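You operate a simulated robot arm through the tools that you are given. There is no shell and no other tool. Be economical: measure what you need, move in short steps, check, and stop when the job is done.

Carry out the task below with a simulated robot arm. There is one attempt and no reset: what you move stays moved.

Task
Latch the pine board on the trestle stand and stain its middle.
Fine: red and blue latch over the board first; load the block brush at the stain tin and lay it back. A coat counts when it lies all over at full strength: go over it till it gets no stronger.

It is judged by the outcome, as a careful person would: the job done as asked, and still so three seconds after it is handed in. It fails if anything else is knocked over, pushed out of place, dropped, spilled or broken.

Robot
A 7-joint arm with a two-finger parallel gripper, fixed in place. Base frame: the origin is at the foot of the arm, x ahead of it, y to its left, z up. Lengths are in m, angles in degrees, forces in N, time in s.
With the tool pointing down near the work surface it reaches from about 0.2 to 0.74 m from the base axis. Its first joint turns from -166.0 to 166.0 degrees. Payload 1.57 kg.
The TCP is the grasp point between the finger pads, 0.03 m short of the fingertips. In the tool frame z runs along the fingers and y along their closing line. Largest opening 0.11 m; finger width 0.024, thickness 0.012; the body of the gripper, 0.048 by 0.112 m, starts 0.078 m behind the TCP.
Orientation is that of the tool frame in the base frame, as a unit quaternion [w, x, y, z]. With the fingers straight down and closing along the base's y, the tool's x points along the base's -x, its y along +y and its z along -z.

Tools
- The arm moves only by the tool servo_tool. Its arguments are lists of equal length, an entry for each row: "gripper": the finger opening in m, from 0 to 0.11; "delta_pos": the shift along the tool's x, y, z in m, a list of three; "rotation": the turn, a rotation vector about the tool's x, y, z in degrees, a list of three. In form: {"gripper": [gripper, ...], "delta_pos": [[x, y, z], ...], "rotation": [[ax, ay, az], ...]}. A call has 1 to 20 rows; each row is the pose to reach, as a shift and turn from the pose commanded when the call began, along the tool's axes at that moment. Each row takes 0.2 s and may step no farther than 0.05 m and 8.6 degrees from the row before; otherwise, or with a gripper value out of range, the whole call is refused. A pose out of reach is approached as far as the arm can. The call stops where the force on the tool passes 50 N (or 10 N more than at its start, if that is more) or the arm is blocked; 0.2 s more then pass. Each finger travels about 0.045 m/s and halts on what it meets, pressing with about 43 N; the grip force reading is that of the motor and also rises with nothing between the fingers. The clock runs only during rows and for 0.2 s after the last one: add rows that repeat a pose to give the fingers time. The reply holds the time, the measured pose of the TCP, the force on the tool along the base axes, the opening and the grip force, in the units named above and with some noise, with the torque about the TCP (base axes, N m) and any sound that the robot's microphone picked up, and new pictures: "views" is both (left out), scene, wrist or none.
- Cameras (640 x 400 px; columns grow to the right, rows downward): "scene" is fixed at [0.3988, 0.65, 1.5053]; the picture's right is [-0.99, -0.10, 0.00], its down [-0.09, 0.93, -0.36] and it looks along [0.04, -0.36, -0.93] (base axes); focal length 258 px, centre (320, 200). "wrist" rides on the gripper at [0.07, 0.016, -0.141] in the tool frame; the picture's right is [-0.23, 0.97, 0.00], its down [-0.85, -0.20, -0.48] and it looks along [-0.47, -0.11, 0.88] (tool axes); focal length 222 px, centre (320, 200). There is no depth. A picture from a camera that has moved, and an enlarged one, comes with that camera's place and axes in the base frame and with its lens.
- slide_trunk(by): slides the trunk up (or, below 0, down) by that many m; the arm rides with it, the base frame stays. It gives what a move gives, with no picture.
- zoom(camera, box): a new picture of the part [left, top, right, bottom] of that camera's present view, enlarged. The clock stands still meanwhile.
- finish_job(): hands the job in; it is judged then, once.

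Work in short steps. Places have to be worked out from the pictures, the camera data and where the tool is seen: move nearer, look again, correct. Check each grasp and each placing, and mend what went wrong. You have 120 turns and 200 pictures in all, those below and enlarged ones among them. Open the gripper and draw the arm clear of the work before you hand the job in, unless the task says otherwise; then end with one line.

The tools are called after ">>>" as a command line: name --argument value ..., lists and objects as JSON in quotes. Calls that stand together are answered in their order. servo_tool: Moves the arm, as the interface text tells. Its arguments: {"type":"object","properties":{"gripper":{"type":"array"},"delta_pos":{"type":"array"},"rotation":{"type":"array"},"views":{"type":"string","enum":["both","scene","wrist","none"]}},"required":["gripper","delta_pos","rotation"]} The other tools are called the same way: slide_trunk (by) slides the trunk up or down; zoom (camera, box) takes an enlarged picture of a part of a camera's view; finish_job () hands the job in.

At the start:

```text
time_s: 0.0
position: [0.1981, 0.3205, 1.0669]
tcp_rot: [0.0, -0.001, 1.0, 0.0]
wrist_force: [1.1, -0.1, 0.0]
wrist_torque: [0.01, 0.0, -0.02]
gripper_width: 0.11
grip_force: 0.1
trunk travel left (down, up): [-0.5, 0.09]
```

scene: 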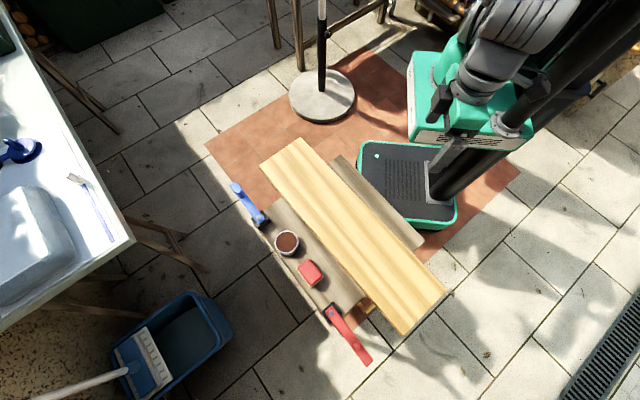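
wrist: 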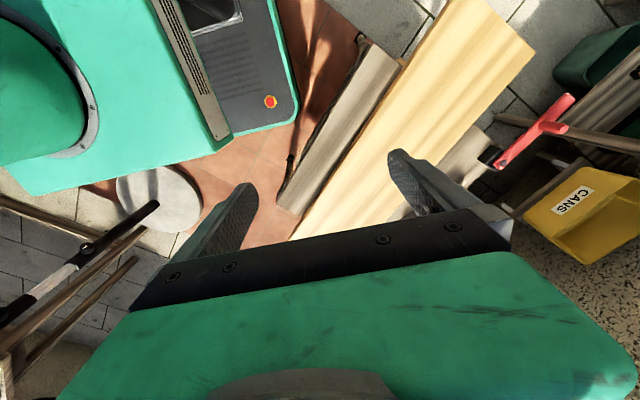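

I begin by taking enlarged views of the stand, board and clamps to judge where things are.

>>> zoom --camera "scene" --box '[200, 120, 460, 380]'

>>> zoom --camera "scene" --box '[220, 170, 380, 270]'

>>> zoom --camera "scene" --box '[280, 250, 440, 370]'

>>> zoom --camera "wrist" --box '[260, 0, 600, 220]'

```text
1.54 times, centred on (330, 250) of scene
camera zoom: at [0.3988, 0.65, 1.5053], right [-0.99, -0.1, 0.0], down [-0.09, 0.93, -0.36], along [0.04, -0.36, -0.93], focal length 397 px, centre (305, 123)
```

zoom: 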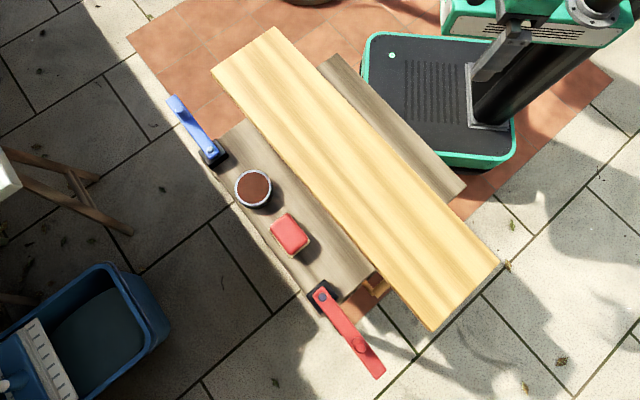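

```text
4.00 times, centred on (300, 220) of scene
camera zoom: at [0.3988, 0.65, 1.5053], right [-0.99, -0.1, 0.0], down [-0.09, 0.93, -0.36], along [0.04, -0.36, -0.93], focal length 1033 px, centre (400, 120)
```

zoom: 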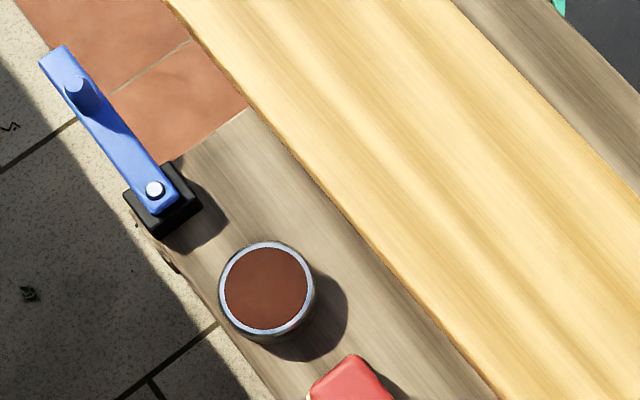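

```text
3.33 times, centred on (360, 310) of scene
camera zoom: at [0.3988, 0.65, 1.5053], right [-0.99, -0.1, 0.0], down [-0.09, 0.93, -0.36], along [0.04, -0.36, -0.93], focal length 861 px, centre (187, -167)
```

zoom: 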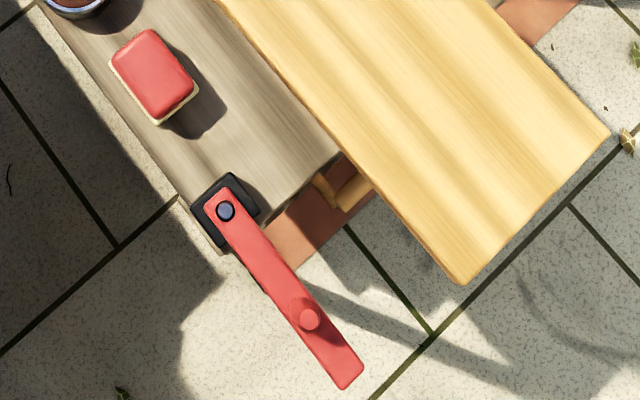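

```text
1.82 times, centred on (430, 110) of wrist
camera zoom: at [0.1279, 0.3369, 1.2082], right [0.23, 0.97, 0.0], down [0.85, -0.2, 0.48], along [0.47, -0.11, -0.88], focal length 404 px, centre (120, 364)
```

zoom: 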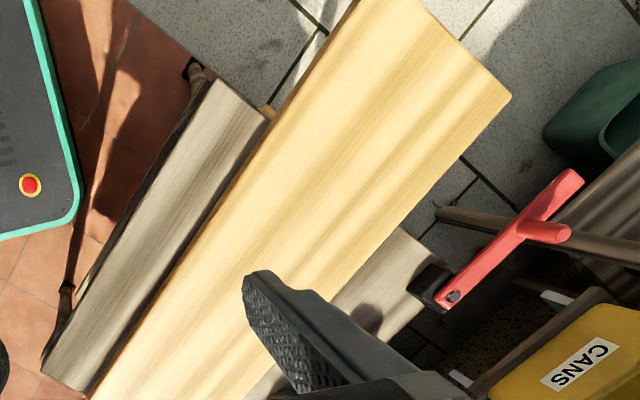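

The board's long axis runs diagonally, top at z≈0.74, with red's pivot near (0.37,0.68) and blue's near (0.61,0.43). I turn the tool 45° to line up with the board and go nearer to look at the red latch from above.

>>> servo_tool --gripper '[0.11, 0.11, 0.11, 0.11, 0.11, 0.11, 0.11]' --delta_pos '[[-0.014, 0.041, 0.016], [-0.028, 0.082, 0.032], [-0.042, 0.123, 0.048], [-0.057, 0.164, 0.065], [-0.071, 0.205, 0.081], [-0.085, 0.2455, 0.097], [-0.085, 0.2455, 0.097]]' --rotation '[[0, 0, 7.5], [0, 0, 15], [0, 0, 22.5], [0, 0, 30], [0, 0, 37.5], [0, 0, 45], [0, 0, 45]]'

```text
time_s: 1.6
position: [0.284, 0.5678, 0.9694]
tcp_rot: [0.0, 0.383, 0.924, 0.0]
wrist_force: [0.3, -0.1, -0.8]
wrist_torque: [0.0, -0.01, 0.02]
gripper_width: 0.1101
grip_force: 0.1
trunk travel left (down, up): [-0.5, 0.09]
camera wrist: at [0.2462, 0.6277, 1.1107], right [0.85, 0.53, 0.0], down [0.46, -0.75, 0.48], along [0.25, -0.41, -0.88], focal length 222 px, centre (320, 200)
```

scene: 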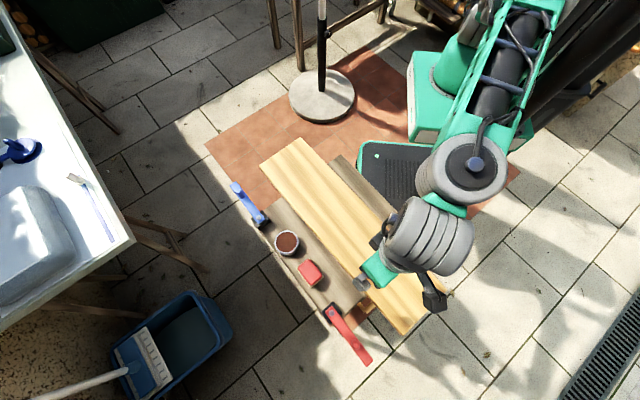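
wrist: 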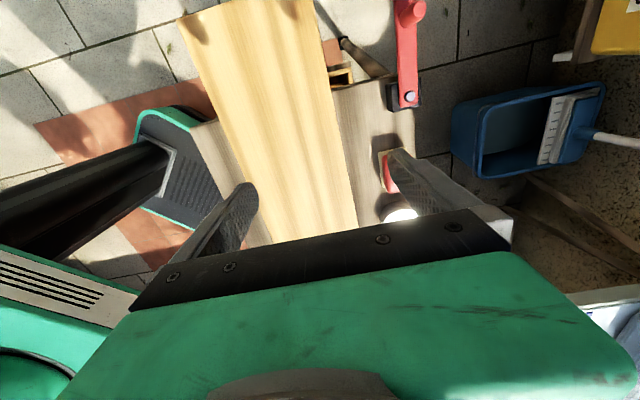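

Now the red latch is in both views; I enlarge it.

>>> zoom --camera "wrist" --box '[310, 0, 470, 120]'

>>> zoom --camera "scene" --box '[230, 170, 310, 230]'

```text
3.33 times, centred on (390, 60) of wrist
camera zoom: at [0.2462, 0.6277, 1.1107], right [0.85, 0.53, 0.0], down [0.46, -0.75, 0.48], along [0.25, -0.41, -0.88], focal length 740 px, centre (87, 667)
```

zoom: 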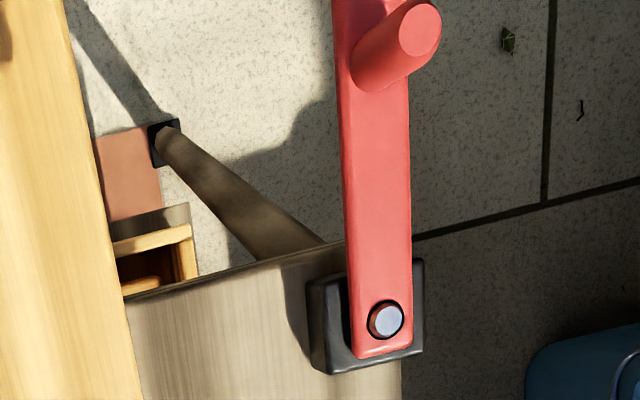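

```text
6.67 times, centred on (270, 200) of scene
camera zoom: at [0.3988, 0.65, 1.5053], right [-0.99, -0.1, 0.0], down [-0.09, 0.93, -0.36], along [0.04, -0.36, -0.93], focal length 1722 px, centre (653, 200)
```

zoom: 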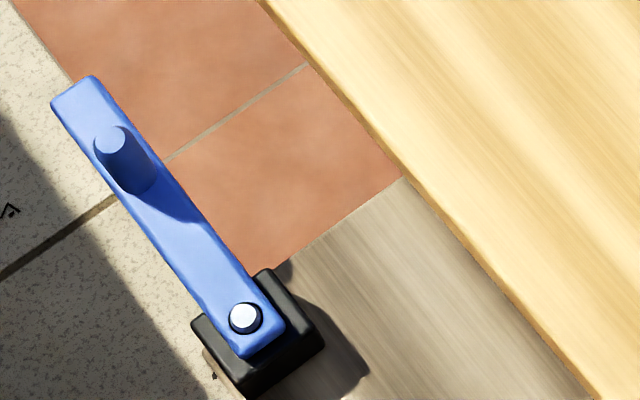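

The red knob sits at about (0.307, 0.742), 0.09 m from its pivot, top near z 0.78. That is beyond straight-down reach, so I turn the tool so the fingers close along the lever, camera inward, and will then tilt the tool outward.

>>> servo_tool --gripper '[0.11, 0.11, 0.11, 0.11, 0.11, 0.11, 0.11, 0.11, 0.11, 0.11, 0.11]' --delta_pos '[[0, 0, 0], [0, 0, 0], [0, 0, 0], [0, 0, 0], [0, 0, 0], [0, 0, 0], [0, 0, 0], [0, 0, 0], [0, 0, 0], [0, 0, 0], [0, 0, 0]]' --rotation '[[0, 0, -8.2], [0, 0, -16.4], [0, 0, -24.6], [0, 0, -32.8], [0, 0, -41], [0, 0, -49.2], [0, 0, -57.4], [0, 0, -65.6], [0, 0, -73.8], [0, 0, -82], [0, 0, -90]]' --views "none"

```text
time_s: 4.0
position: [0.2831, 0.5667, 0.9711]
tcp_rot: [-0.001, -0.384, 0.923, 0.0]
wrist_force: [0.1, -0.7, 0.1]
wrist_torque: [-0.01, -0.03, 0.0]
gripper_width: 0.1098
grip_force: 0.1
trunk travel left (down, up): [-0.5, 0.09]
```

Now tilt 25° outward and move to a hover above the red knob.

>>> servo_tool --gripper '[0.11, 0.1, 0.09, 0.08, 0.07, 0.07]' --delta_pos '[[-0.028, 0.021, 0.02], [-0.056, 0.043, 0.04], [-0.085, 0.064, 0.065], [-0.113, 0.086, 0.09], [-0.141, 0.107, 0.11], [-0.141, 0.107, 0.11]]' --rotation '[[0, -5, 0], [0, -10, 0], [0, -15, 0], [0, -20, 0], [0, -25, 0], [0, -25, 0]]'

```text
time_s: 5.4
position: [0.3018, 0.7345, 0.859]
tcp_rot: [0.201, -0.372, 0.902, 0.083]
wrist_force: [-0.2, 1.5, -0.7]
wrist_torque: [-0.03, 0.0, 0.0]
gripper_width: 0.0699
grip_force: 0.1
out of reach, approached as far as the arm can: row 5, 6
trunk travel left (down, up): [-0.5, 0.09]
camera wrist: at [0.2031, 0.6577, 0.9573], right [-0.54, 0.83, 0.1], down [0.55, 0.26, 0.8], along [0.64, 0.49, -0.6], focal length 222 px, centre (320, 200)
```

scene: 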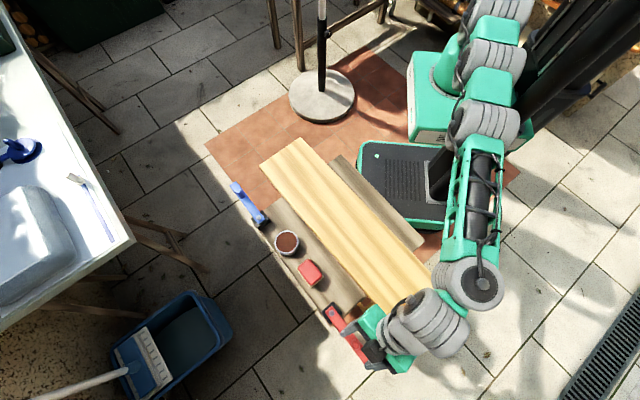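
wrist: 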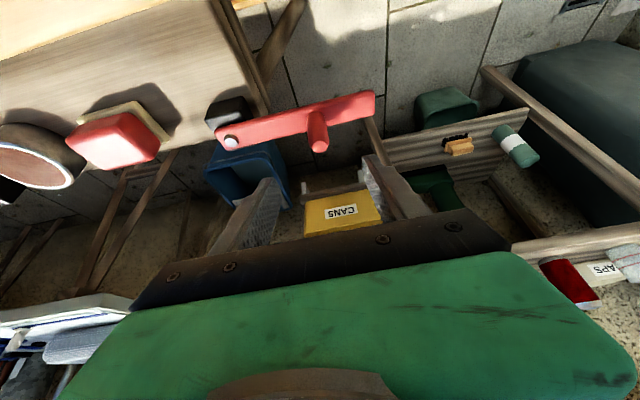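

The knob lies right ahead but the arm is at its limit here (r≈0.79). I raise the tool a little and lower the trunk to see if the reach improves.

>>> servo_tool --gripper '[0.07, 0.07, 0.07]' --delta_pos '[[-0.01, 0, -0.045], [-0.02, 0, -0.09], [-0.042, 0, -0.13]]' --rotation '[[0, 0, 0], [0, 0, 0], [0, 0, 0]]' --views "none"

>>> slide_trunk --by -0.1

```text
time_s: 6.2
position: [0.2867, 0.7189, 0.9927]
tcp_rot: [0.199, -0.375, 0.902, 0.083]
wrist_force: [-0.2, 0.6, -0.7]
wrist_torque: [-0.01, 0.0, 0.02]
gripper_width: 0.0702
grip_force: 0.2
out of reach, approached as far as the arm can: row 3
trunk travel left (down, up): [-0.5, 0.09]
```

```text
time_s: 7.5
position: [0.2871, 0.7191, 0.8944]
tcp_rot: [0.199, -0.374, 0.902, 0.083]
wrist_force: [-0.9, 0.1, 1.0]
wrist_torque: [0.01, -0.03, 0.0]
gripper_width: 0.0702
grip_force: 0.2
trunk travel left (down, up): [-0.4, 0.19]
```

Reach was smaller higher up, so the shoulder is low: raising the trunk should help instead. I slide it all the way up.

>>> slide_trunk --by 0.19

```text
time_s: 9.6
position: [0.287, 0.7187, 1.0844]
tcp_rot: [0.199, -0.374, 0.902, 0.084]
wrist_force: [-0.4, 0.0, 0.0]
wrist_torque: [0.0, 0.01, -0.03]
gripper_width: 0.0702
grip_force: 0.0
trunk travel left (down, up): [-0.59, 0.0]
```

>>> servo_tool --gripper '[0.07, 0.07, 0.07, 0.07, 0.07, 0.07]' --delta_pos '[[0.018, 0, 0.043], [0.036, 0, 0.086], [0.054, 0.001, 0.129], [0.072, 0.002, 0.172], [0.085, 0.003, 0.205], [0.071, 0.003, 0.225]]' --rotation '[[0, 0, 0], [0, 0, 0], [0, 0, 0], [0, 0, 0], [0, 0, 0], [0, 0, 0]]' --views "none"

```text
time_s: 11.0
position: [0.295, 0.7283, 0.8584]
tcp_rot: [0.199, -0.374, 0.902, 0.084]
wrist_force: [0.1, 0.3, -0.2]
wrist_torque: [-0.01, -0.01, 0.02]
gripper_width: 0.0702
grip_force: 0.1
out of reach, approached as far as the arm can: row 6
trunk travel left (down, up): [-0.59, 0.0]
```

Best reach is with the trunk slightly below its start and more tilt. I lift and pull in, then lower the trunk by 0.18.

>>> servo_tool --gripper '[0.07, 0.07, 0.07, 0.07, 0.07, 0.07]' --delta_pos '[[0.0, 0, -0.035], [-0.01, 0, -0.075], [-0.02, 0, -0.12], [-0.03, 0, -0.16], [-0.04, 0, -0.2], [-0.048, 0, -0.23]]' --rotation '[[0, 0, 0], [0, 0, 0], [0, 0, 0], [0, 0, 0], [0, 0, 0], [0, 0, 0]]' --views "none"

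>>> slide_trunk --by -0.18

```text
time_s: 12.4
position: [0.2569, 0.6918, 1.0884]
tcp_rot: [0.199, -0.374, 0.902, 0.084]
wrist_force: [-0.2, -0.8, -0.7]
wrist_torque: [-0.01, 0.0, 0.03]
gripper_width: 0.07
grip_force: 0.0
trunk travel left (down, up): [-0.59, 0.0]
```

```text
time_s: 14.4
position: [0.2565, 0.6932, 0.9077]
tcp_rot: [0.201, -0.374, 0.902, 0.083]
wrist_force: [-0.1, -0.7, -0.1]
wrist_torque: [0.0, -0.01, 0.02]
gripper_width: 0.07
grip_force: 0.0
trunk travel left (down, up): [-0.41, 0.18]
```

>>> servo_tool --gripper '[0.07, 0.07, 0.07, 0.07]' --delta_pos '[[-0.008, 0, 0.03], [-0.014, 0, 0.06], [-0.0157, 0, 0.082], [-0.0157, 0, 0.082]]' --rotation '[[0, -7.5, 0], [0, -15, 0], [0, -15, 0], [0, -15, 0]]'

>>> zoom --camera "scene" --box '[300, 270, 460, 390]'

```text
time_s: 15.4
position: [0.2905, 0.7288, 0.8395]
tcp_rot: [0.316, -0.359, 0.868, 0.131]
wrist_force: [0.5, 0.2, 0.5]
wrist_torque: [0.0, 0.05, 0.04]
gripper_width: 0.0698
grip_force: 0.0
trunk travel left (down, up): [-0.41, 0.18]
camera wrist: at [0.1771, 0.6371, 0.9029], right [-0.57, 0.81, 0.15], down [0.39, 0.1, 0.92], along [0.73, 0.58, -0.37], focal length 222 px, centre (320, 200)
```

scene: 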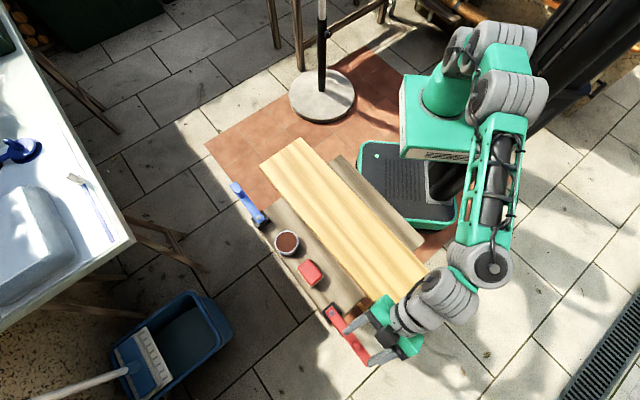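
wrist: 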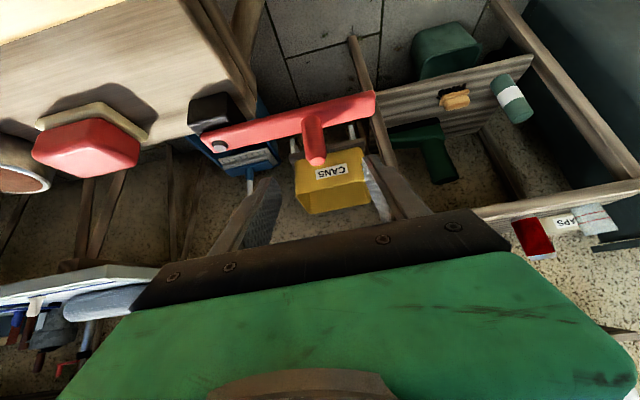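

```text
3.33 times, centred on (380, 330) of scene
camera zoom: at [0.3988, 0.65, 1.5053], right [-0.99, -0.1, 0.0], down [-0.09, 0.93, -0.36], along [0.04, -0.36, -0.93], focal length 861 px, centre (120, -233)
```

zoom: 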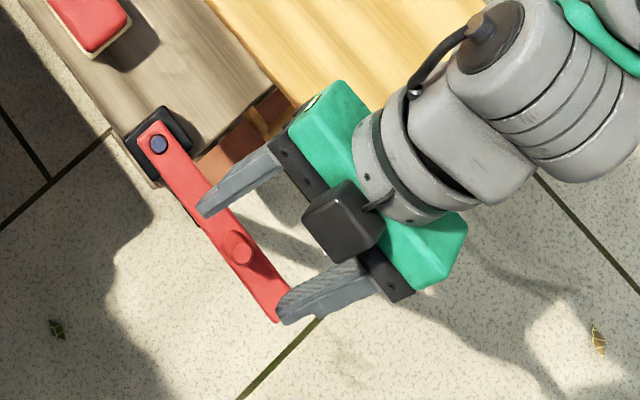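

The tool now straddles the red knob (axis ≈(0.306,0.743), top ≈0.79). I descend 0.05 along the tilt and close on the knob.

>>> servo_tool --gripper '[0.07, 0.07, 0.07, 0.04, 0.02, 0.01, 0.01, 0.01]' --delta_pos '[[0.009, 0, 0.014], [0.018, 0, 0.028], [0.027, 0, 0.043], [0.027, 0, 0.043], [0.027, 0, 0.043], [0.027, 0, 0.043], [0.027, 0, 0.043], [0.027, 0, 0.043]]' --rotation '[[0, 0, 0], [0, 0, 0], [0, 0, 0], [0, 0, 0], [0, 0, 0], [0, 0, 0], [0, 0, 0], [0, 0, 0]]'

>>> zoom --camera "scene" --box '[300, 270, 460, 390]'

```text
time_s: 17.2
position: [0.2948, 0.7341, 0.7922]
tcp_rot: [0.316, -0.36, 0.867, 0.133]
wrist_force: [-0.6, 2.0, 12.3]
wrist_torque: [-0.23, -0.45, 0.04]
gripper_width: 0.0188
grip_force: 11.5
trunk travel left (down, up): [-0.41, 0.18]
camera wrist: at [0.1818, 0.641, 0.8544], right [-0.57, 0.81, 0.15], down [0.39, 0.1, 0.92], along [0.73, 0.58, -0.37], focal length 222 px, centre (320, 200)
```

scene: 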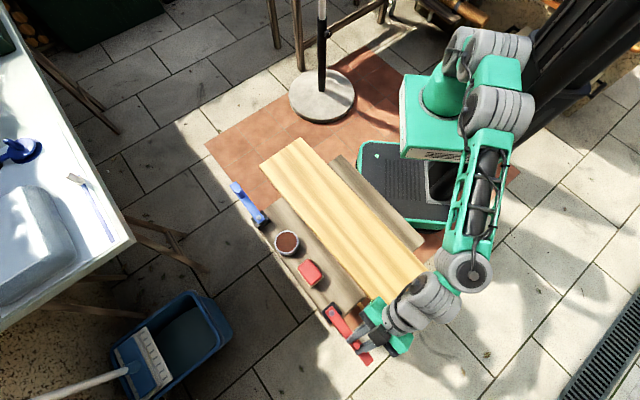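
wrist: 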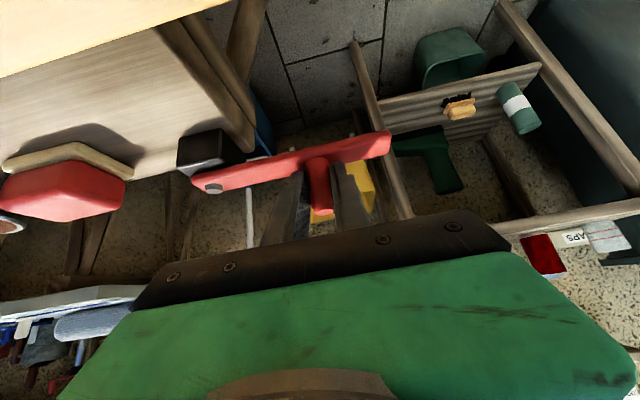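

```text
3.33 times, centred on (380, 330) of scene
camera zoom: at [0.3988, 0.65, 1.5053], right [-0.99, -0.1, 0.0], down [-0.09, 0.93, -0.36], along [0.04, -0.36, -0.93], focal length 861 px, centre (120, -233)
```

zoom: 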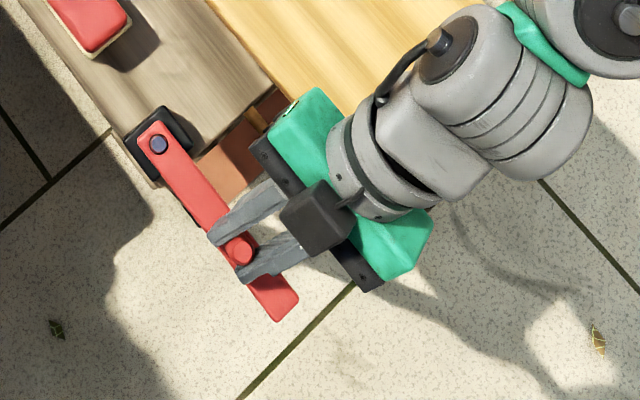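

The knob is held (width 0.019). I try the first 20° of the swing toward the board, lifting 2 mm off the lever.

>>> servo_tool --gripper '[0.01, 0.01, 0.01, 0.01]' --delta_pos '[[-0.0013, 0, -0.0015], [0.0108, -0.0014, -0.0117], [0.0225, -0.0055, -0.0215], [0.0225, -0.0055, -0.0215]]' --rotation '[[0, 0, 0], [0, 0, 0], [0, 0, 0], [0, 0, 0]]' --views "scene"

>>> zoom --camera "scene" --box '[300, 270, 460, 390]'

```text
time_s: 18.2
position: [0.2755, 0.7052, 0.7913]
tcp_rot: [0.316, -0.361, 0.867, 0.133]
wrist_force: [-19.7, 9.7, 8.9]
wrist_torque: [0.08, 0.14, 0.36]
gripper_width: 0.0178
grip_force: 32.6
trunk travel left (down, up): [-0.41, 0.18]
```

scene: 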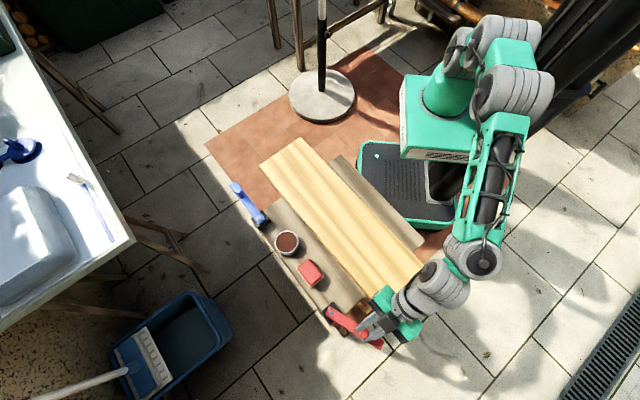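

```text
3.33 times, centred on (380, 330) of scene
camera zoom: at [0.3988, 0.65, 1.5053], right [-0.99, -0.1, 0.0], down [-0.09, 0.93, -0.36], along [0.04, -0.36, -0.93], focal length 861 px, centre (120, -233)
```

zoom: 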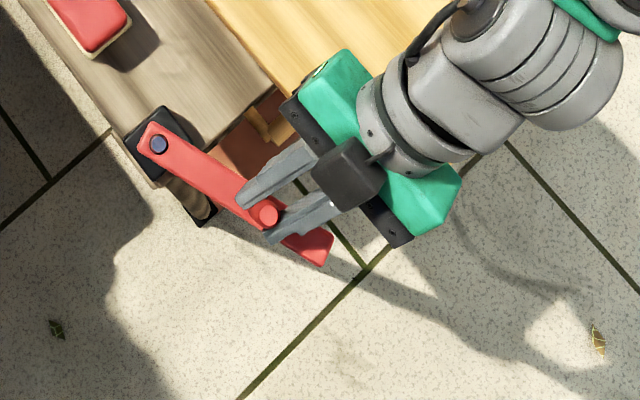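

The lever follows with modest side force. I carry on along the arc to about 50°.

>>> servo_tool --gripper '[0.01, 0.01, 0.01, 0.01, 0.01]' --delta_pos '[[0.0092, -0.0018, -0.0077], [0.0169, -0.008, -0.0141], [0.0241, -0.0154, -0.0203], [0.0306, -0.024, -0.0257], [0.0306, -0.024, -0.0257]]' --rotation '[[0, 0, 0], [0, 0, 0], [0, 0, 0], [0, 0, 0], [0, 0, 0]]' --views "none"

>>> zoom --camera "scene" --box '[300, 270, 460, 390]'

```text
time_s: 19.4
position: [0.2661, 0.6608, 0.7923]
tcp_rot: [0.316, -0.36, 0.868, 0.132]
wrist_force: [-14.1, 1.4, 8.0]
wrist_torque: [0.17, -0.05, 0.34]
gripper_width: 0.0182
grip_force: 32.5
trunk travel left (down, up): [-0.41, 0.18]
```

```text
3.33 times, centred on (380, 330) of scene
camera zoom: at [0.3988, 0.65, 1.5053], right [-0.99, -0.1, 0.0], down [-0.09, 0.93, -0.36], along [0.04, -0.36, -0.93], focal length 861 px, centre (120, -233)
```

zoom: 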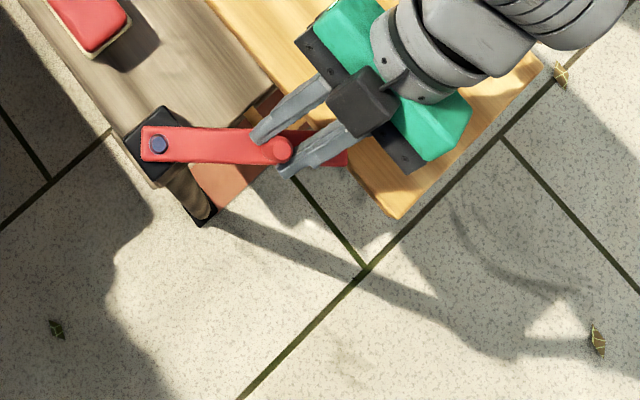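

>>> servo_tool --gripper '[0.01, 0.01, 0.01, 0.01, 0.01, 0.01]' --delta_pos '[[0.0077, -0.0132, -0.0064], [0.0126, -0.0276, -0.0106], [0.0155, -0.042, -0.013], [0.0168, -0.0587, -0.0141], [0.0168, -0.0617, -0.0141], [0.0168, -0.0617, -0.0141]]' --rotation '[[0, 0, 0], [0, 0, 0], [0, 0, 0], [0, 0, 0], [0, 0, 0], [0, 0, 0]]' --views "none"

>>> zoom --camera "scene" --box '[280, 240, 440, 360]'

```text
time_s: 20.8
position: [0.2935, 0.6023, 0.7922]
tcp_rot: [0.315, -0.361, 0.868, 0.133]
wrist_force: [-11.2, 14.0, 6.9]
wrist_torque: [-0.4, -0.68, 0.37]
gripper_width: 0.0178
grip_force: 32.8
trunk travel left (down, up): [-0.41, 0.18]
```

```text
3.33 times, centred on (360, 300) of scene
camera zoom: at [0.3988, 0.65, 1.5053], right [-0.99, -0.1, 0.0], down [-0.09, 0.93, -0.36], along [0.04, -0.36, -0.93], focal length 861 px, centre (187, -133)
```

zoom: 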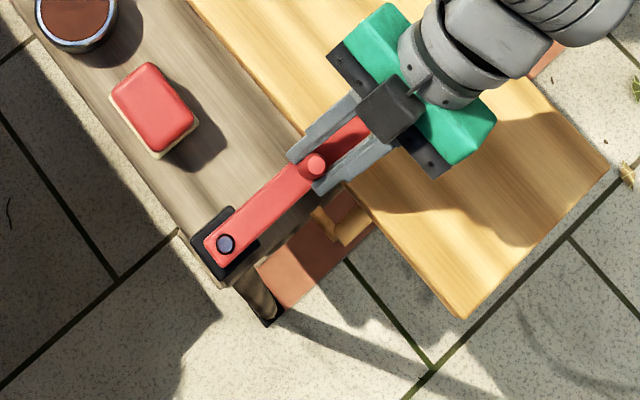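

Red is nearly square across the board. I push another few mm to feel for a stop, then open.

>>> servo_tool --gripper '[0.01, 0.01]' --delta_pos '[[0, -0.005, 0], [0, -0.005, 0]]' --rotation '[[0, 0, 0], [0, 0, 0]]' --views "none"

>>> servo_tool --gripper '[0.04, 0.05, 0.05, 0.05]' --delta_pos '[[0, 0, 0], [0, 0, 0], [0, 0, 0], [0, 0, 0]]' --rotation '[[0, 0, 0], [0, 0, 0], [0, 0, 0], [0, 0, 0]]' --views "none"

>>> zoom --camera "scene" --box '[280, 240, 440, 360]'

```text
time_s: 21.4
position: [0.2939, 0.6039, 0.7924]
tcp_rot: [0.316, -0.362, 0.866, 0.136]
wrist_force: [-24.1, 30.4, 6.9]
wrist_torque: [0.1, -0.84, 0.65]
gripper_width: 0.0182
grip_force: 32.7
trunk travel left (down, up): [-0.41, 0.18]
```

```text
time_s: 22.4
position: [0.2984, 0.5972, 0.792]
tcp_rot: [0.316, -0.359, 0.868, 0.132]
wrist_force: [5.6, 2.8, 14.6]
wrist_torque: [0.43, -0.04, -0.26]
gripper_width: 0.0479
grip_force: 0.1
trunk travel left (down, up): [-0.41, 0.18]
```

```text
3.33 times, centred on (360, 300) of scene
camera zoom: at [0.3988, 0.65, 1.5053], right [-0.99, -0.1, 0.0], down [-0.09, 0.93, -0.36], along [0.04, -0.36, -0.93], focal length 861 px, centre (187, -133)
```

zoom: 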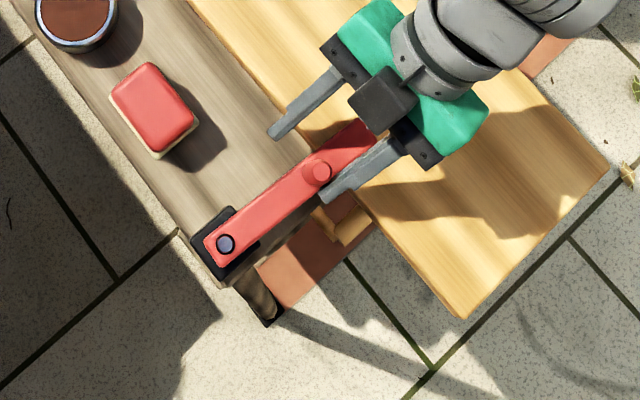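

The lever met a stop, then slipped back about 5° as the fingers opened. I nudge it back with the open finger and look again.

>>> servo_tool --gripper '[0.05, 0.05, 0.05]' --delta_pos '[[-0.002, -0.005, -0.002], [-0.002, -0.009, -0.002], [-0.002, -0.009, -0.002]]' --rotation '[[0, 0, 0], [0, 0, 0], [0, 0, 0]]' --views "none"

>>> zoom --camera "scene" --box '[280, 240, 440, 360]'

```text
time_s: 23.2
position: [0.3031, 0.591, 0.792]
tcp_rot: [0.315, -0.36, 0.868, 0.13]
wrist_force: [-3.8, -3.1, 6.9]
wrist_torque: [0.13, 0.2, 0.18]
gripper_width: 0.0514
grip_force: 1.0
trunk travel left (down, up): [-0.41, 0.18]
```

```text
3.33 times, centred on (360, 300) of scene
camera zoom: at [0.3988, 0.65, 1.5053], right [-0.99, -0.1, 0.0], down [-0.09, 0.93, -0.36], along [0.04, -0.36, -0.93], focal length 861 px, centre (187, -133)
```

zoom: 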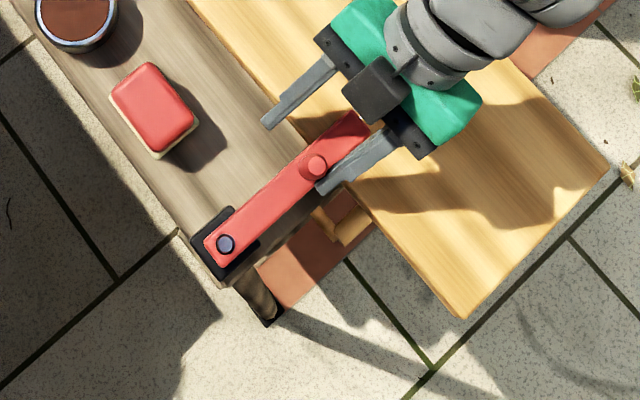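

The finger rests on the lever top and dragged it. I lift 8 mm, push the knob to the stop, then look.

>>> servo_tool --gripper '[0.05, 0.05, 0.05, 0.05]' --delta_pos '[[-0.0051, 0, -0.0061], [-0.0051, -0.004, -0.0061], [-0.0051, -0.007, -0.0061], [-0.0051, -0.007, -0.0061]]' --rotation '[[0, 0, 0], [0, 0, 0], [0, 0, 0], [0, 0, 0]]' --views "none"

>>> servo_tool --gripper '[0.05, 0.05, 0.05, 0.05]' --delta_pos '[[0, 0.005, 0], [-0.03, 0.005, -0.035], [-0.05, 0.005, -0.07], [-0.06, 0.005, -0.1]]' --rotation '[[0, 0, 0], [0, 0, 0], [0, 0, 0], [0, 0, 0]]' --views "none"

>>> zoom --camera "scene" --box '[280, 240, 440, 360]'

```text
time_s: 24.2
position: [0.3066, 0.5864, 0.8007]
tcp_rot: [0.315, -0.361, 0.868, 0.131]
wrist_force: [-12.4, 7.3, -4.7]
wrist_torque: [-0.16, -0.06, 0.3]
gripper_width: 0.0615
grip_force: 6.3
trunk travel left (down, up): [-0.41, 0.18]
```

```text
time_s: 25.2
position: [0.2945, 0.5793, 0.918]
tcp_rot: [0.315, -0.36, 0.868, 0.132]
wrist_force: [-0.4, -0.8, 0.2]
wrist_torque: [-0.01, 0.01, -0.01]
gripper_width: 0.0502
grip_force: 0.0
trunk travel left (down, up): [-0.41, 0.18]
```

```text
3.33 times, centred on (360, 300) of scene
camera zoom: at [0.3988, 0.65, 1.5053], right [-0.99, -0.1, 0.0], down [-0.09, 0.93, -0.36], along [0.04, -0.36, -0.93], focal length 861 px, centre (187, -133)
```

zoom: 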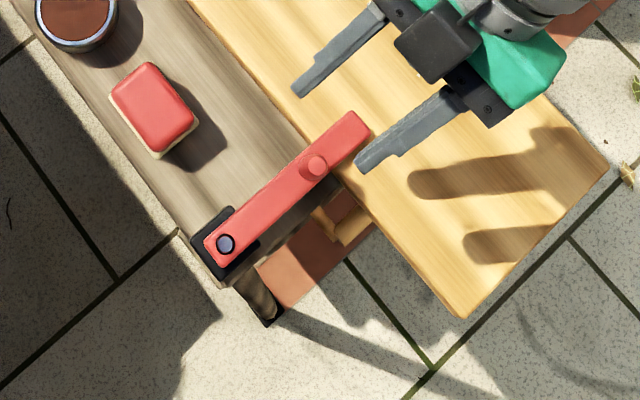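

Red is square over the board (tip at W≈0.596, on the board). Now I traverse at height to the blue knob's estimated place (0.676, 0.371).

>>> servo_tool --gripper '[0.07, 0.07, 0.07, 0.07, 0.07, 0.07, 0.07, 0.07, 0.07, 0.07, 0.07, 0.07]' --delta_pos '[[0, -0.04, 0], [0, -0.08, 0], [0, -0.12, 0], [0, -0.16, 0], [0, -0.2, 0], [0, -0.24, 0], [0, -0.28, 0], [0, -0.32, 0], [0, -0.36, 0], [-0.015, -0.39, 0.03], [-0.032, -0.417, 0.06], [-0.032, -0.417, 0.0895]]' --rotation '[[0, 0, 0], [0, 0, 0], [0, 0, 0], [0, 0, 0], [0, 0, 0], [0, 0, 0], [0, 0, 0], [0, 0, 0], [0, 0, 0], [0, 0, 0], [0, 0, 0], [0, 0, 0]]'

>>> zoom --camera "scene" --box '[200, 130, 360, 250]'

```text
time_s: 27.8
position: [0.6449, 0.3393, 0.8705]
tcp_rot: [0.316, -0.36, 0.868, 0.132]
wrist_force: [0.7, 0.0, 0.5]
wrist_torque: [-0.03, 0.0, 0.03]
gripper_width: 0.0701
grip_force: 0.0
trunk travel left (down, up): [-0.41, 0.18]
camera wrist: at [0.5317, 0.2484, 0.9334], right [-0.57, 0.81, 0.15], down [0.39, 0.1, 0.92], along [0.73, 0.58, -0.37], focal length 222 px, centre (320, 200)
```

scene: 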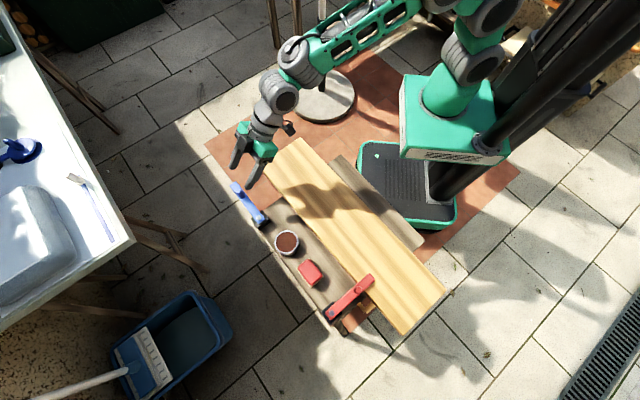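
wrist: 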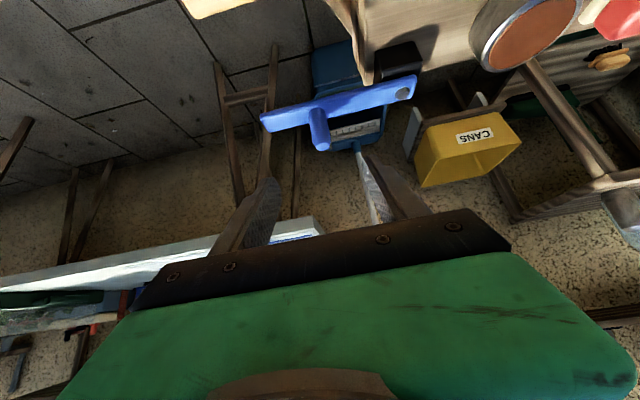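

```text
3.33 times, centred on (280, 190) of scene
camera zoom: at [0.3988, 0.65, 1.5053], right [-0.99, -0.1, 0.0], down [-0.09, 0.93, -0.36], along [0.04, -0.36, -0.93], focal length 861 px, centre (453, 233)
```

zoom: 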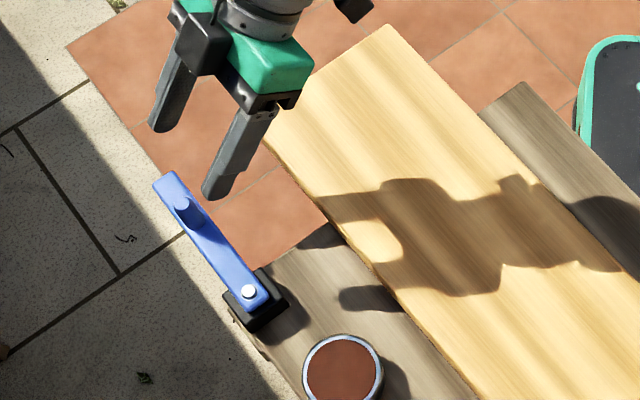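

Blue's knob is centred ahead at about (0.677,0.373). I descend to straddle and grip it.

>>> servo_tool --gripper '[0.07, 0.07, 0.07, 0.04, 0.02, 0.01, 0.01, 0.01]' --delta_pos '[[0.012, 0, 0.03], [0.022, 0, 0.06], [0.0255, 0.001, 0.0817], [0.0255, 0.001, 0.0817], [0.0255, 0.001, 0.0817], [0.0255, 0.001, 0.0817], [0.0255, 0.001, 0.0817], [0.0255, 0.001, 0.0817]]' --rotation '[[0, 0, 0], [0, 0, 0], [0, 0, 0], [0, 0, 0], [0, 0, 0], [0, 0, 0], [0, 0, 0], [0, 0, 0]]' --views "none"

>>> zoom --camera "scene" --box '[200, 130, 360, 250]'

```text
time_s: 29.6
position: [0.6652, 0.3685, 0.7916]
tcp_rot: [0.316, -0.362, 0.867, 0.133]
wrist_force: [-8.1, 6.3, 9.4]
wrist_torque: [-0.06, -0.2, 0.05]
gripper_width: 0.0225
grip_force: 6.8
trunk travel left (down, up): [-0.41, 0.18]
```

```text
3.33 times, centred on (280, 190) of scene
camera zoom: at [0.3988, 0.65, 1.5053], right [-0.99, -0.1, 0.0], down [-0.09, 0.93, -0.36], along [0.04, -0.36, -0.93], focal length 861 px, centre (453, 233)
```

zoom: 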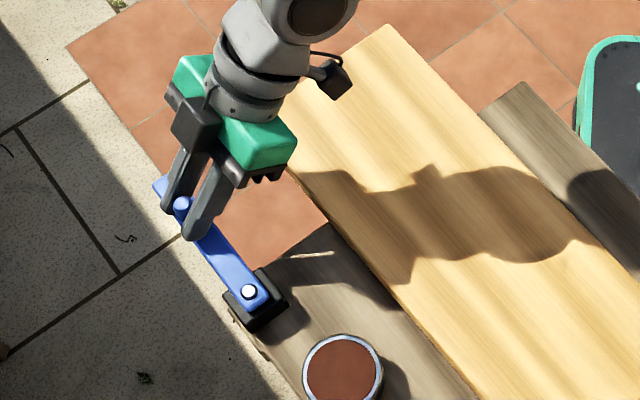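

Gripped. I swing blue the mirrored way, to about 45°.

>>> servo_tool --gripper '[0.01, 0.01, 0.01, 0.01, 0.01, 0.01, 0.01]' --delta_pos '[[-0.0019, 0, -0.0023], [0.01, 0, -0.0123], [0.0217, 0.004, -0.0221], [0.0326, 0.0105, -0.0312], [0.0425, 0.0195, -0.0395], [0.0468, 0.025, -0.0432], [0.0468, 0.025, -0.0432]]' --rotation '[[0, 0, 0], [0, 0, 0], [0, 0, 0], [0, 0, 0], [0, 0, 0], [0, 0, 0], [0, 0, 0]]' --views "none"

>>> zoom --camera "scene" --box '[200, 130, 360, 250]'

```text
time_s: 31.2
position: [0.6075, 0.3321, 0.7924]
tcp_rot: [0.316, -0.356, 0.87, 0.129]
wrist_force: [8.6, -24.7, 1.4]
wrist_torque: [0.05, -0.14, -0.79]
gripper_width: 0.018
grip_force: 32.8
trunk travel left (down, up): [-0.41, 0.18]
```

```text
3.33 times, centred on (280, 190) of scene
camera zoom: at [0.3988, 0.65, 1.5053], right [-0.99, -0.1, 0.0], down [-0.09, 0.93, -0.36], along [0.04, -0.36, -0.93], focal length 861 px, centre (453, 233)
```

zoom: 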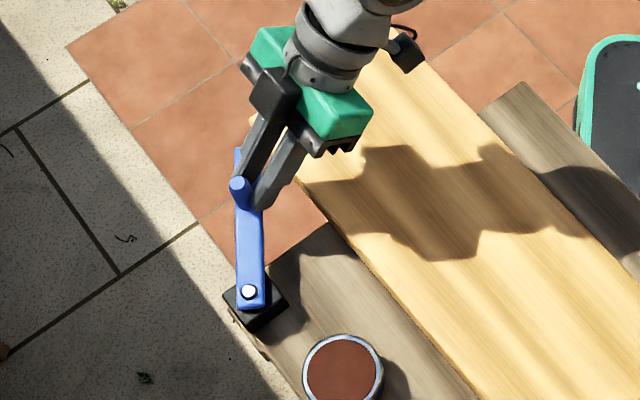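

Blue is at about 35° but the knob is slipping toward the fingertips. I open, shift outward onto the knob and regrip.

>>> servo_tool --gripper '[0.045, 0.045, 0.045, 0.045, 0.02, 0.01, 0.01]' --delta_pos '[[-0.001, -0.003, -0.001], [-0.001, -0.006, -0.001], [-0.0083, -0.006, 0.0051], [-0.0083, -0.006, 0.0051], [-0.0073, -0.006, 0.0061], [-0.0073, -0.006, 0.0061], [-0.0073, -0.006, 0.0061]]' --rotation '[[0, 0, 0], [0, 0, 0], [0, 0, 0], [0, 0, 0], [0, 0, 0], [0, 0, 0], [0, 0, 0]]' --views "none"

>>> zoom --camera "scene" --box '[200, 130, 360, 250]'

```text
time_s: 32.8
position: [0.6168, 0.3409, 0.7934]
tcp_rot: [0.315, -0.361, 0.868, 0.132]
wrist_force: [-1.6, 5.4, 0.4]
wrist_torque: [-0.5, -0.62, 0.09]
gripper_width: 0.0179
grip_force: 25.0
trunk travel left (down, up): [-0.41, 0.18]
```

```text
3.33 times, centred on (280, 190) of scene
camera zoom: at [0.3988, 0.65, 1.5053], right [-0.99, -0.1, 0.0], down [-0.09, 0.93, -0.36], along [0.04, -0.36, -0.93], focal length 861 px, centre (453, 233)
```

zoom: 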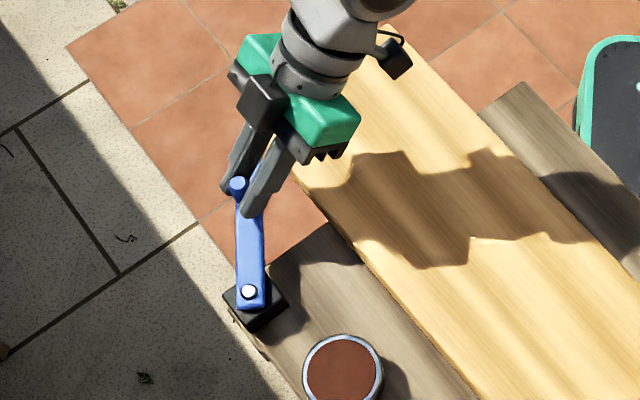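

Regripped. I continue the arc to 90°.

>>> servo_tool --gripper '[0.01, 0.01, 0.01, 0.01, 0.01, 0.01, 0.01]' --delta_pos '[[0.008, 0.009, -0.0068], [0.0156, 0.0207, -0.0131], [0.0215, 0.034, -0.0181], [0.0255, 0.0484, -0.0214], [0.0276, 0.0635, -0.0231], [0.0278, 0.0745, -0.0233], [0.0278, 0.0745, -0.0233]]' --rotation '[[0, 0, 0], [0, 0, 0], [0, 0, 0], [0, 0, 0], [0, 0, 0], [0, 0, 0], [0, 0, 0]]' --views "none"

>>> zoom --camera "scene" --box '[200, 130, 360, 250]'

```text
time_s: 34.4
position: [0.5398, 0.3683, 0.7931]
tcp_rot: [0.317, -0.359, 0.868, 0.131]
wrist_force: [-2.7, -2.3, 1.6]
wrist_torque: [-0.45, -0.45, 0.0]
gripper_width: 0.0184
grip_force: 32.4
trunk travel left (down, up): [-0.41, 0.18]
```

```text
3.33 times, centred on (280, 190) of scene
camera zoom: at [0.3988, 0.65, 1.5053], right [-0.99, -0.1, 0.0], down [-0.09, 0.93, -0.36], along [0.04, -0.36, -0.93], focal length 861 px, centre (453, 233)
```

zoom: 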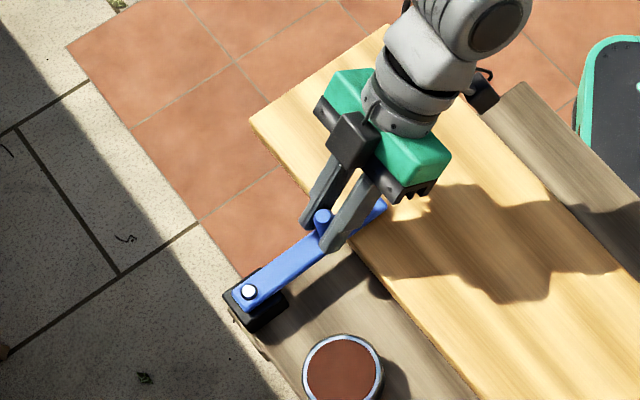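

>>> servo_tool --gripper '[0.01, 0.01, 0.01]' --delta_pos '[[0, 0.004, 0], [0, 0.007, 0], [0, 0.007, 0]]' --rotation '[[0, 0, 0], [0, 0, 0], [0, 0, 0]]' --views "none"

>>> zoom --camera "scene" --box '[200, 130, 360, 250]'

```text
time_s: 35.2
position: [0.5373, 0.3692, 0.7918]
tcp_rot: [0.317, -0.357, 0.869, 0.13]
wrist_force: [20.0, -16.4, -3.8]
wrist_torque: [0.32, 0.33, -0.2]
gripper_width: 0.0186
grip_force: 32.3
trunk travel left (down, up): [-0.41, 0.18]
```

```text
3.33 times, centred on (280, 190) of scene
camera zoom: at [0.3988, 0.65, 1.5053], right [-0.99, -0.1, 0.0], down [-0.09, 0.93, -0.36], along [0.04, -0.36, -0.93], focal length 861 px, centre (453, 233)
```

zoom: 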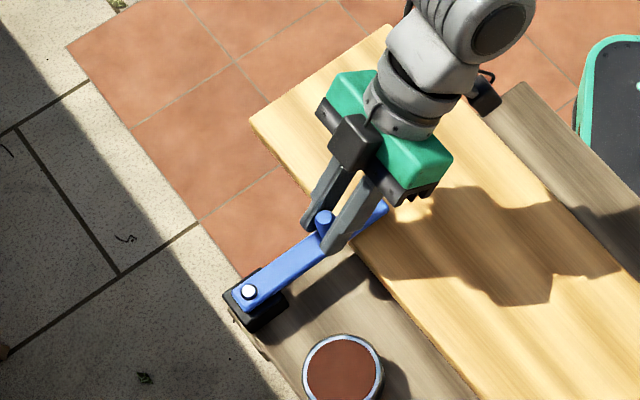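

At the stop. I ease off, lift a little, open, and check.

>>> servo_tool --gripper '[0.01, 0.03, 0.05, 0.05, 0.05]' --delta_pos '[[-0.003, -0.004, -0.0036], [-0.005, -0.005, -0.006], [-0.006, -0.005, -0.007], [-0.03, -0.005, -0.04], [-0.05, -0.005, -0.08]]' --rotation '[[0, 0, 0], [0, 0, 0], [0, 0, 0], [0, 0, 0], [0, 0, 0]]' --views "none"

>>> zoom --camera "scene" --box '[200, 130, 360, 250]'

```text
time_s: 36.4
position: [0.5287, 0.3594, 0.8861]
tcp_rot: [0.315, -0.359, 0.869, 0.132]
wrist_force: [-0.4, -0.3, -0.4]
wrist_torque: [0.05, -0.04, 0.0]
gripper_width: 0.0501
grip_force: 0.0
trunk travel left (down, up): [-0.41, 0.18]
```

```text
3.33 times, centred on (280, 190) of scene
camera zoom: at [0.3988, 0.65, 1.5053], right [-0.99, -0.1, 0.0], down [-0.09, 0.93, -0.36], along [0.04, -0.36, -0.93], focal length 861 px, centre (453, 233)
```

zoom: 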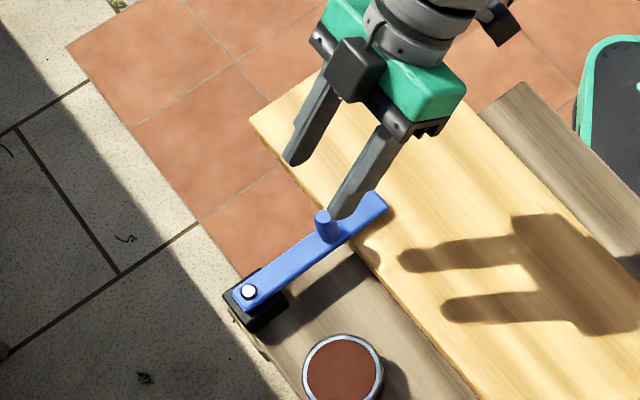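

Both latches lie over the board. I stand the tool upright again while moving above the brush, and raise the trunk back.

>>> servo_tool --gripper '[0.06, 0.07, 0.08, 0.09, 0.1, 0.1]' --delta_pos '[[-0.012, 0.03, -0.01], [-0.022, 0.07, 0.0], [-0.032, 0.11, 0.01], [-0.042, 0.15, 0.02], [-0.052, 0.19, 0.02], [-0.0536, 0.217, 0.03]]' --rotation '[[0, 8, 0], [0, 16, 0], [0, 24, 0], [0, 32, 0], [0, 40, 0], [0, 40, 0]]' --views "none"

>>> slide_trunk --by 0.09

>>> servo_tool --gripper '[0.1, 0.1]' --delta_pos '[[0, 0, 0.03], [0, 0, 0.06]]' --rotation '[[0, 0, 0], [0, 0, 0]]'

>>> zoom --camera "scene" --box '[220, 190, 380, 310]'

```text
time_s: 37.8
position: [0.4174, 0.5551, 0.8989]
tcp_rot: [0.0, -0.383, 0.924, 0.0]
wrist_force: [0.3, 0.3, 0.4]
wrist_torque: [0.01, 0.05, 0.0]
gripper_width: 0.1001
grip_force: 0.0
trunk travel left (down, up): [-0.41, 0.18]
```

```text
time_s: 39.1
position: [0.4172, 0.5565, 0.9897]
tcp_rot: [0.0, -0.382, 0.924, 0.001]
wrist_force: [0.6, 0.1, 0.0]
wrist_torque: [0.01, 0.01, -0.02]
gripper_width: 0.0999
grip_force: 0.0
trunk travel left (down, up): [-0.5, 0.09]
```

```text
time_s: 39.7
position: [0.4182, 0.5566, 0.9303]
tcp_rot: [-0.001, -0.382, 0.924, 0.001]
wrist_force: [0.1, -0.2, 0.5]
wrist_torque: [0.0, 0.01, -0.02]
gripper_width: 0.0999
grip_force: 0.0
trunk travel left (down, up): [-0.5, 0.09]
camera wrist: at [0.3576, 0.518, 1.0706], right [-0.53, 0.85, 0.0], down [0.75, 0.46, 0.48], along [0.41, 0.25, -0.88], focal length 222 px, centre (320, 200)
```

scene: 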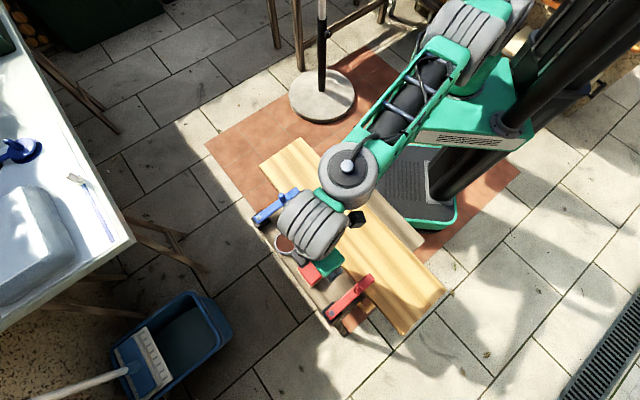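
wrist: 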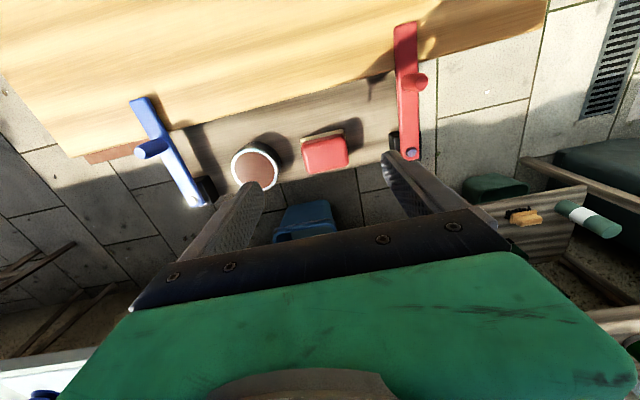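

```text
3.33 times, centred on (300, 250) of scene
camera zoom: at [0.3988, 0.65, 1.5053], right [-0.99, -0.1, 0.0], down [-0.09, 0.93, -0.36], along [0.04, -0.36, -0.93], focal length 861 px, centre (387, 33)
```

zoom: 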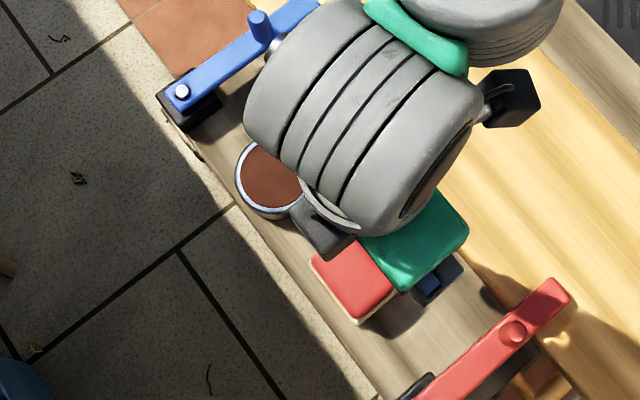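

>>> zoom --camera "wrist" --box '[220, 100, 380, 200]'

>>> zoom --camera "wrist" --box '[0, 0, 480, 200]'

```text
4.00 times, centred on (300, 150) of wrist
camera zoom: at [0.3576, 0.518, 1.0706], right [-0.53, 0.85, 0.0], down [0.75, 0.46, 0.48], along [0.41, 0.25, -0.88], focal length 888 px, centre (400, 400)
```

zoom: 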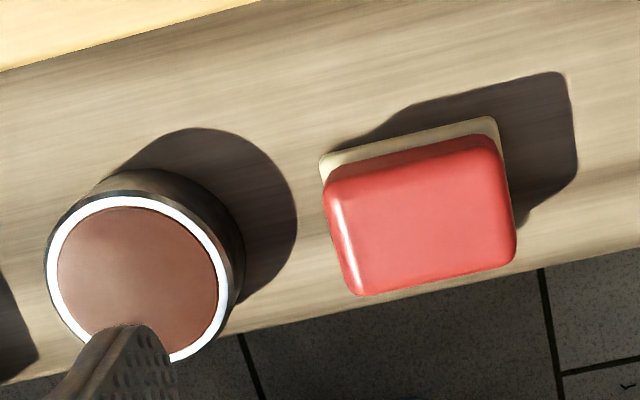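

```text
1.33 times, centred on (240, 100) of wrist
camera zoom: at [0.3576, 0.518, 1.0706], right [-0.53, 0.85, 0.0], down [0.75, 0.46, 0.48], along [0.41, 0.25, -0.88], focal length 296 px, centre (427, 333)
```

zoom: 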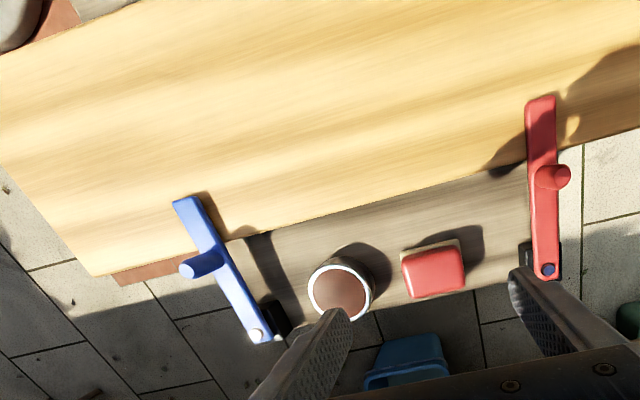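

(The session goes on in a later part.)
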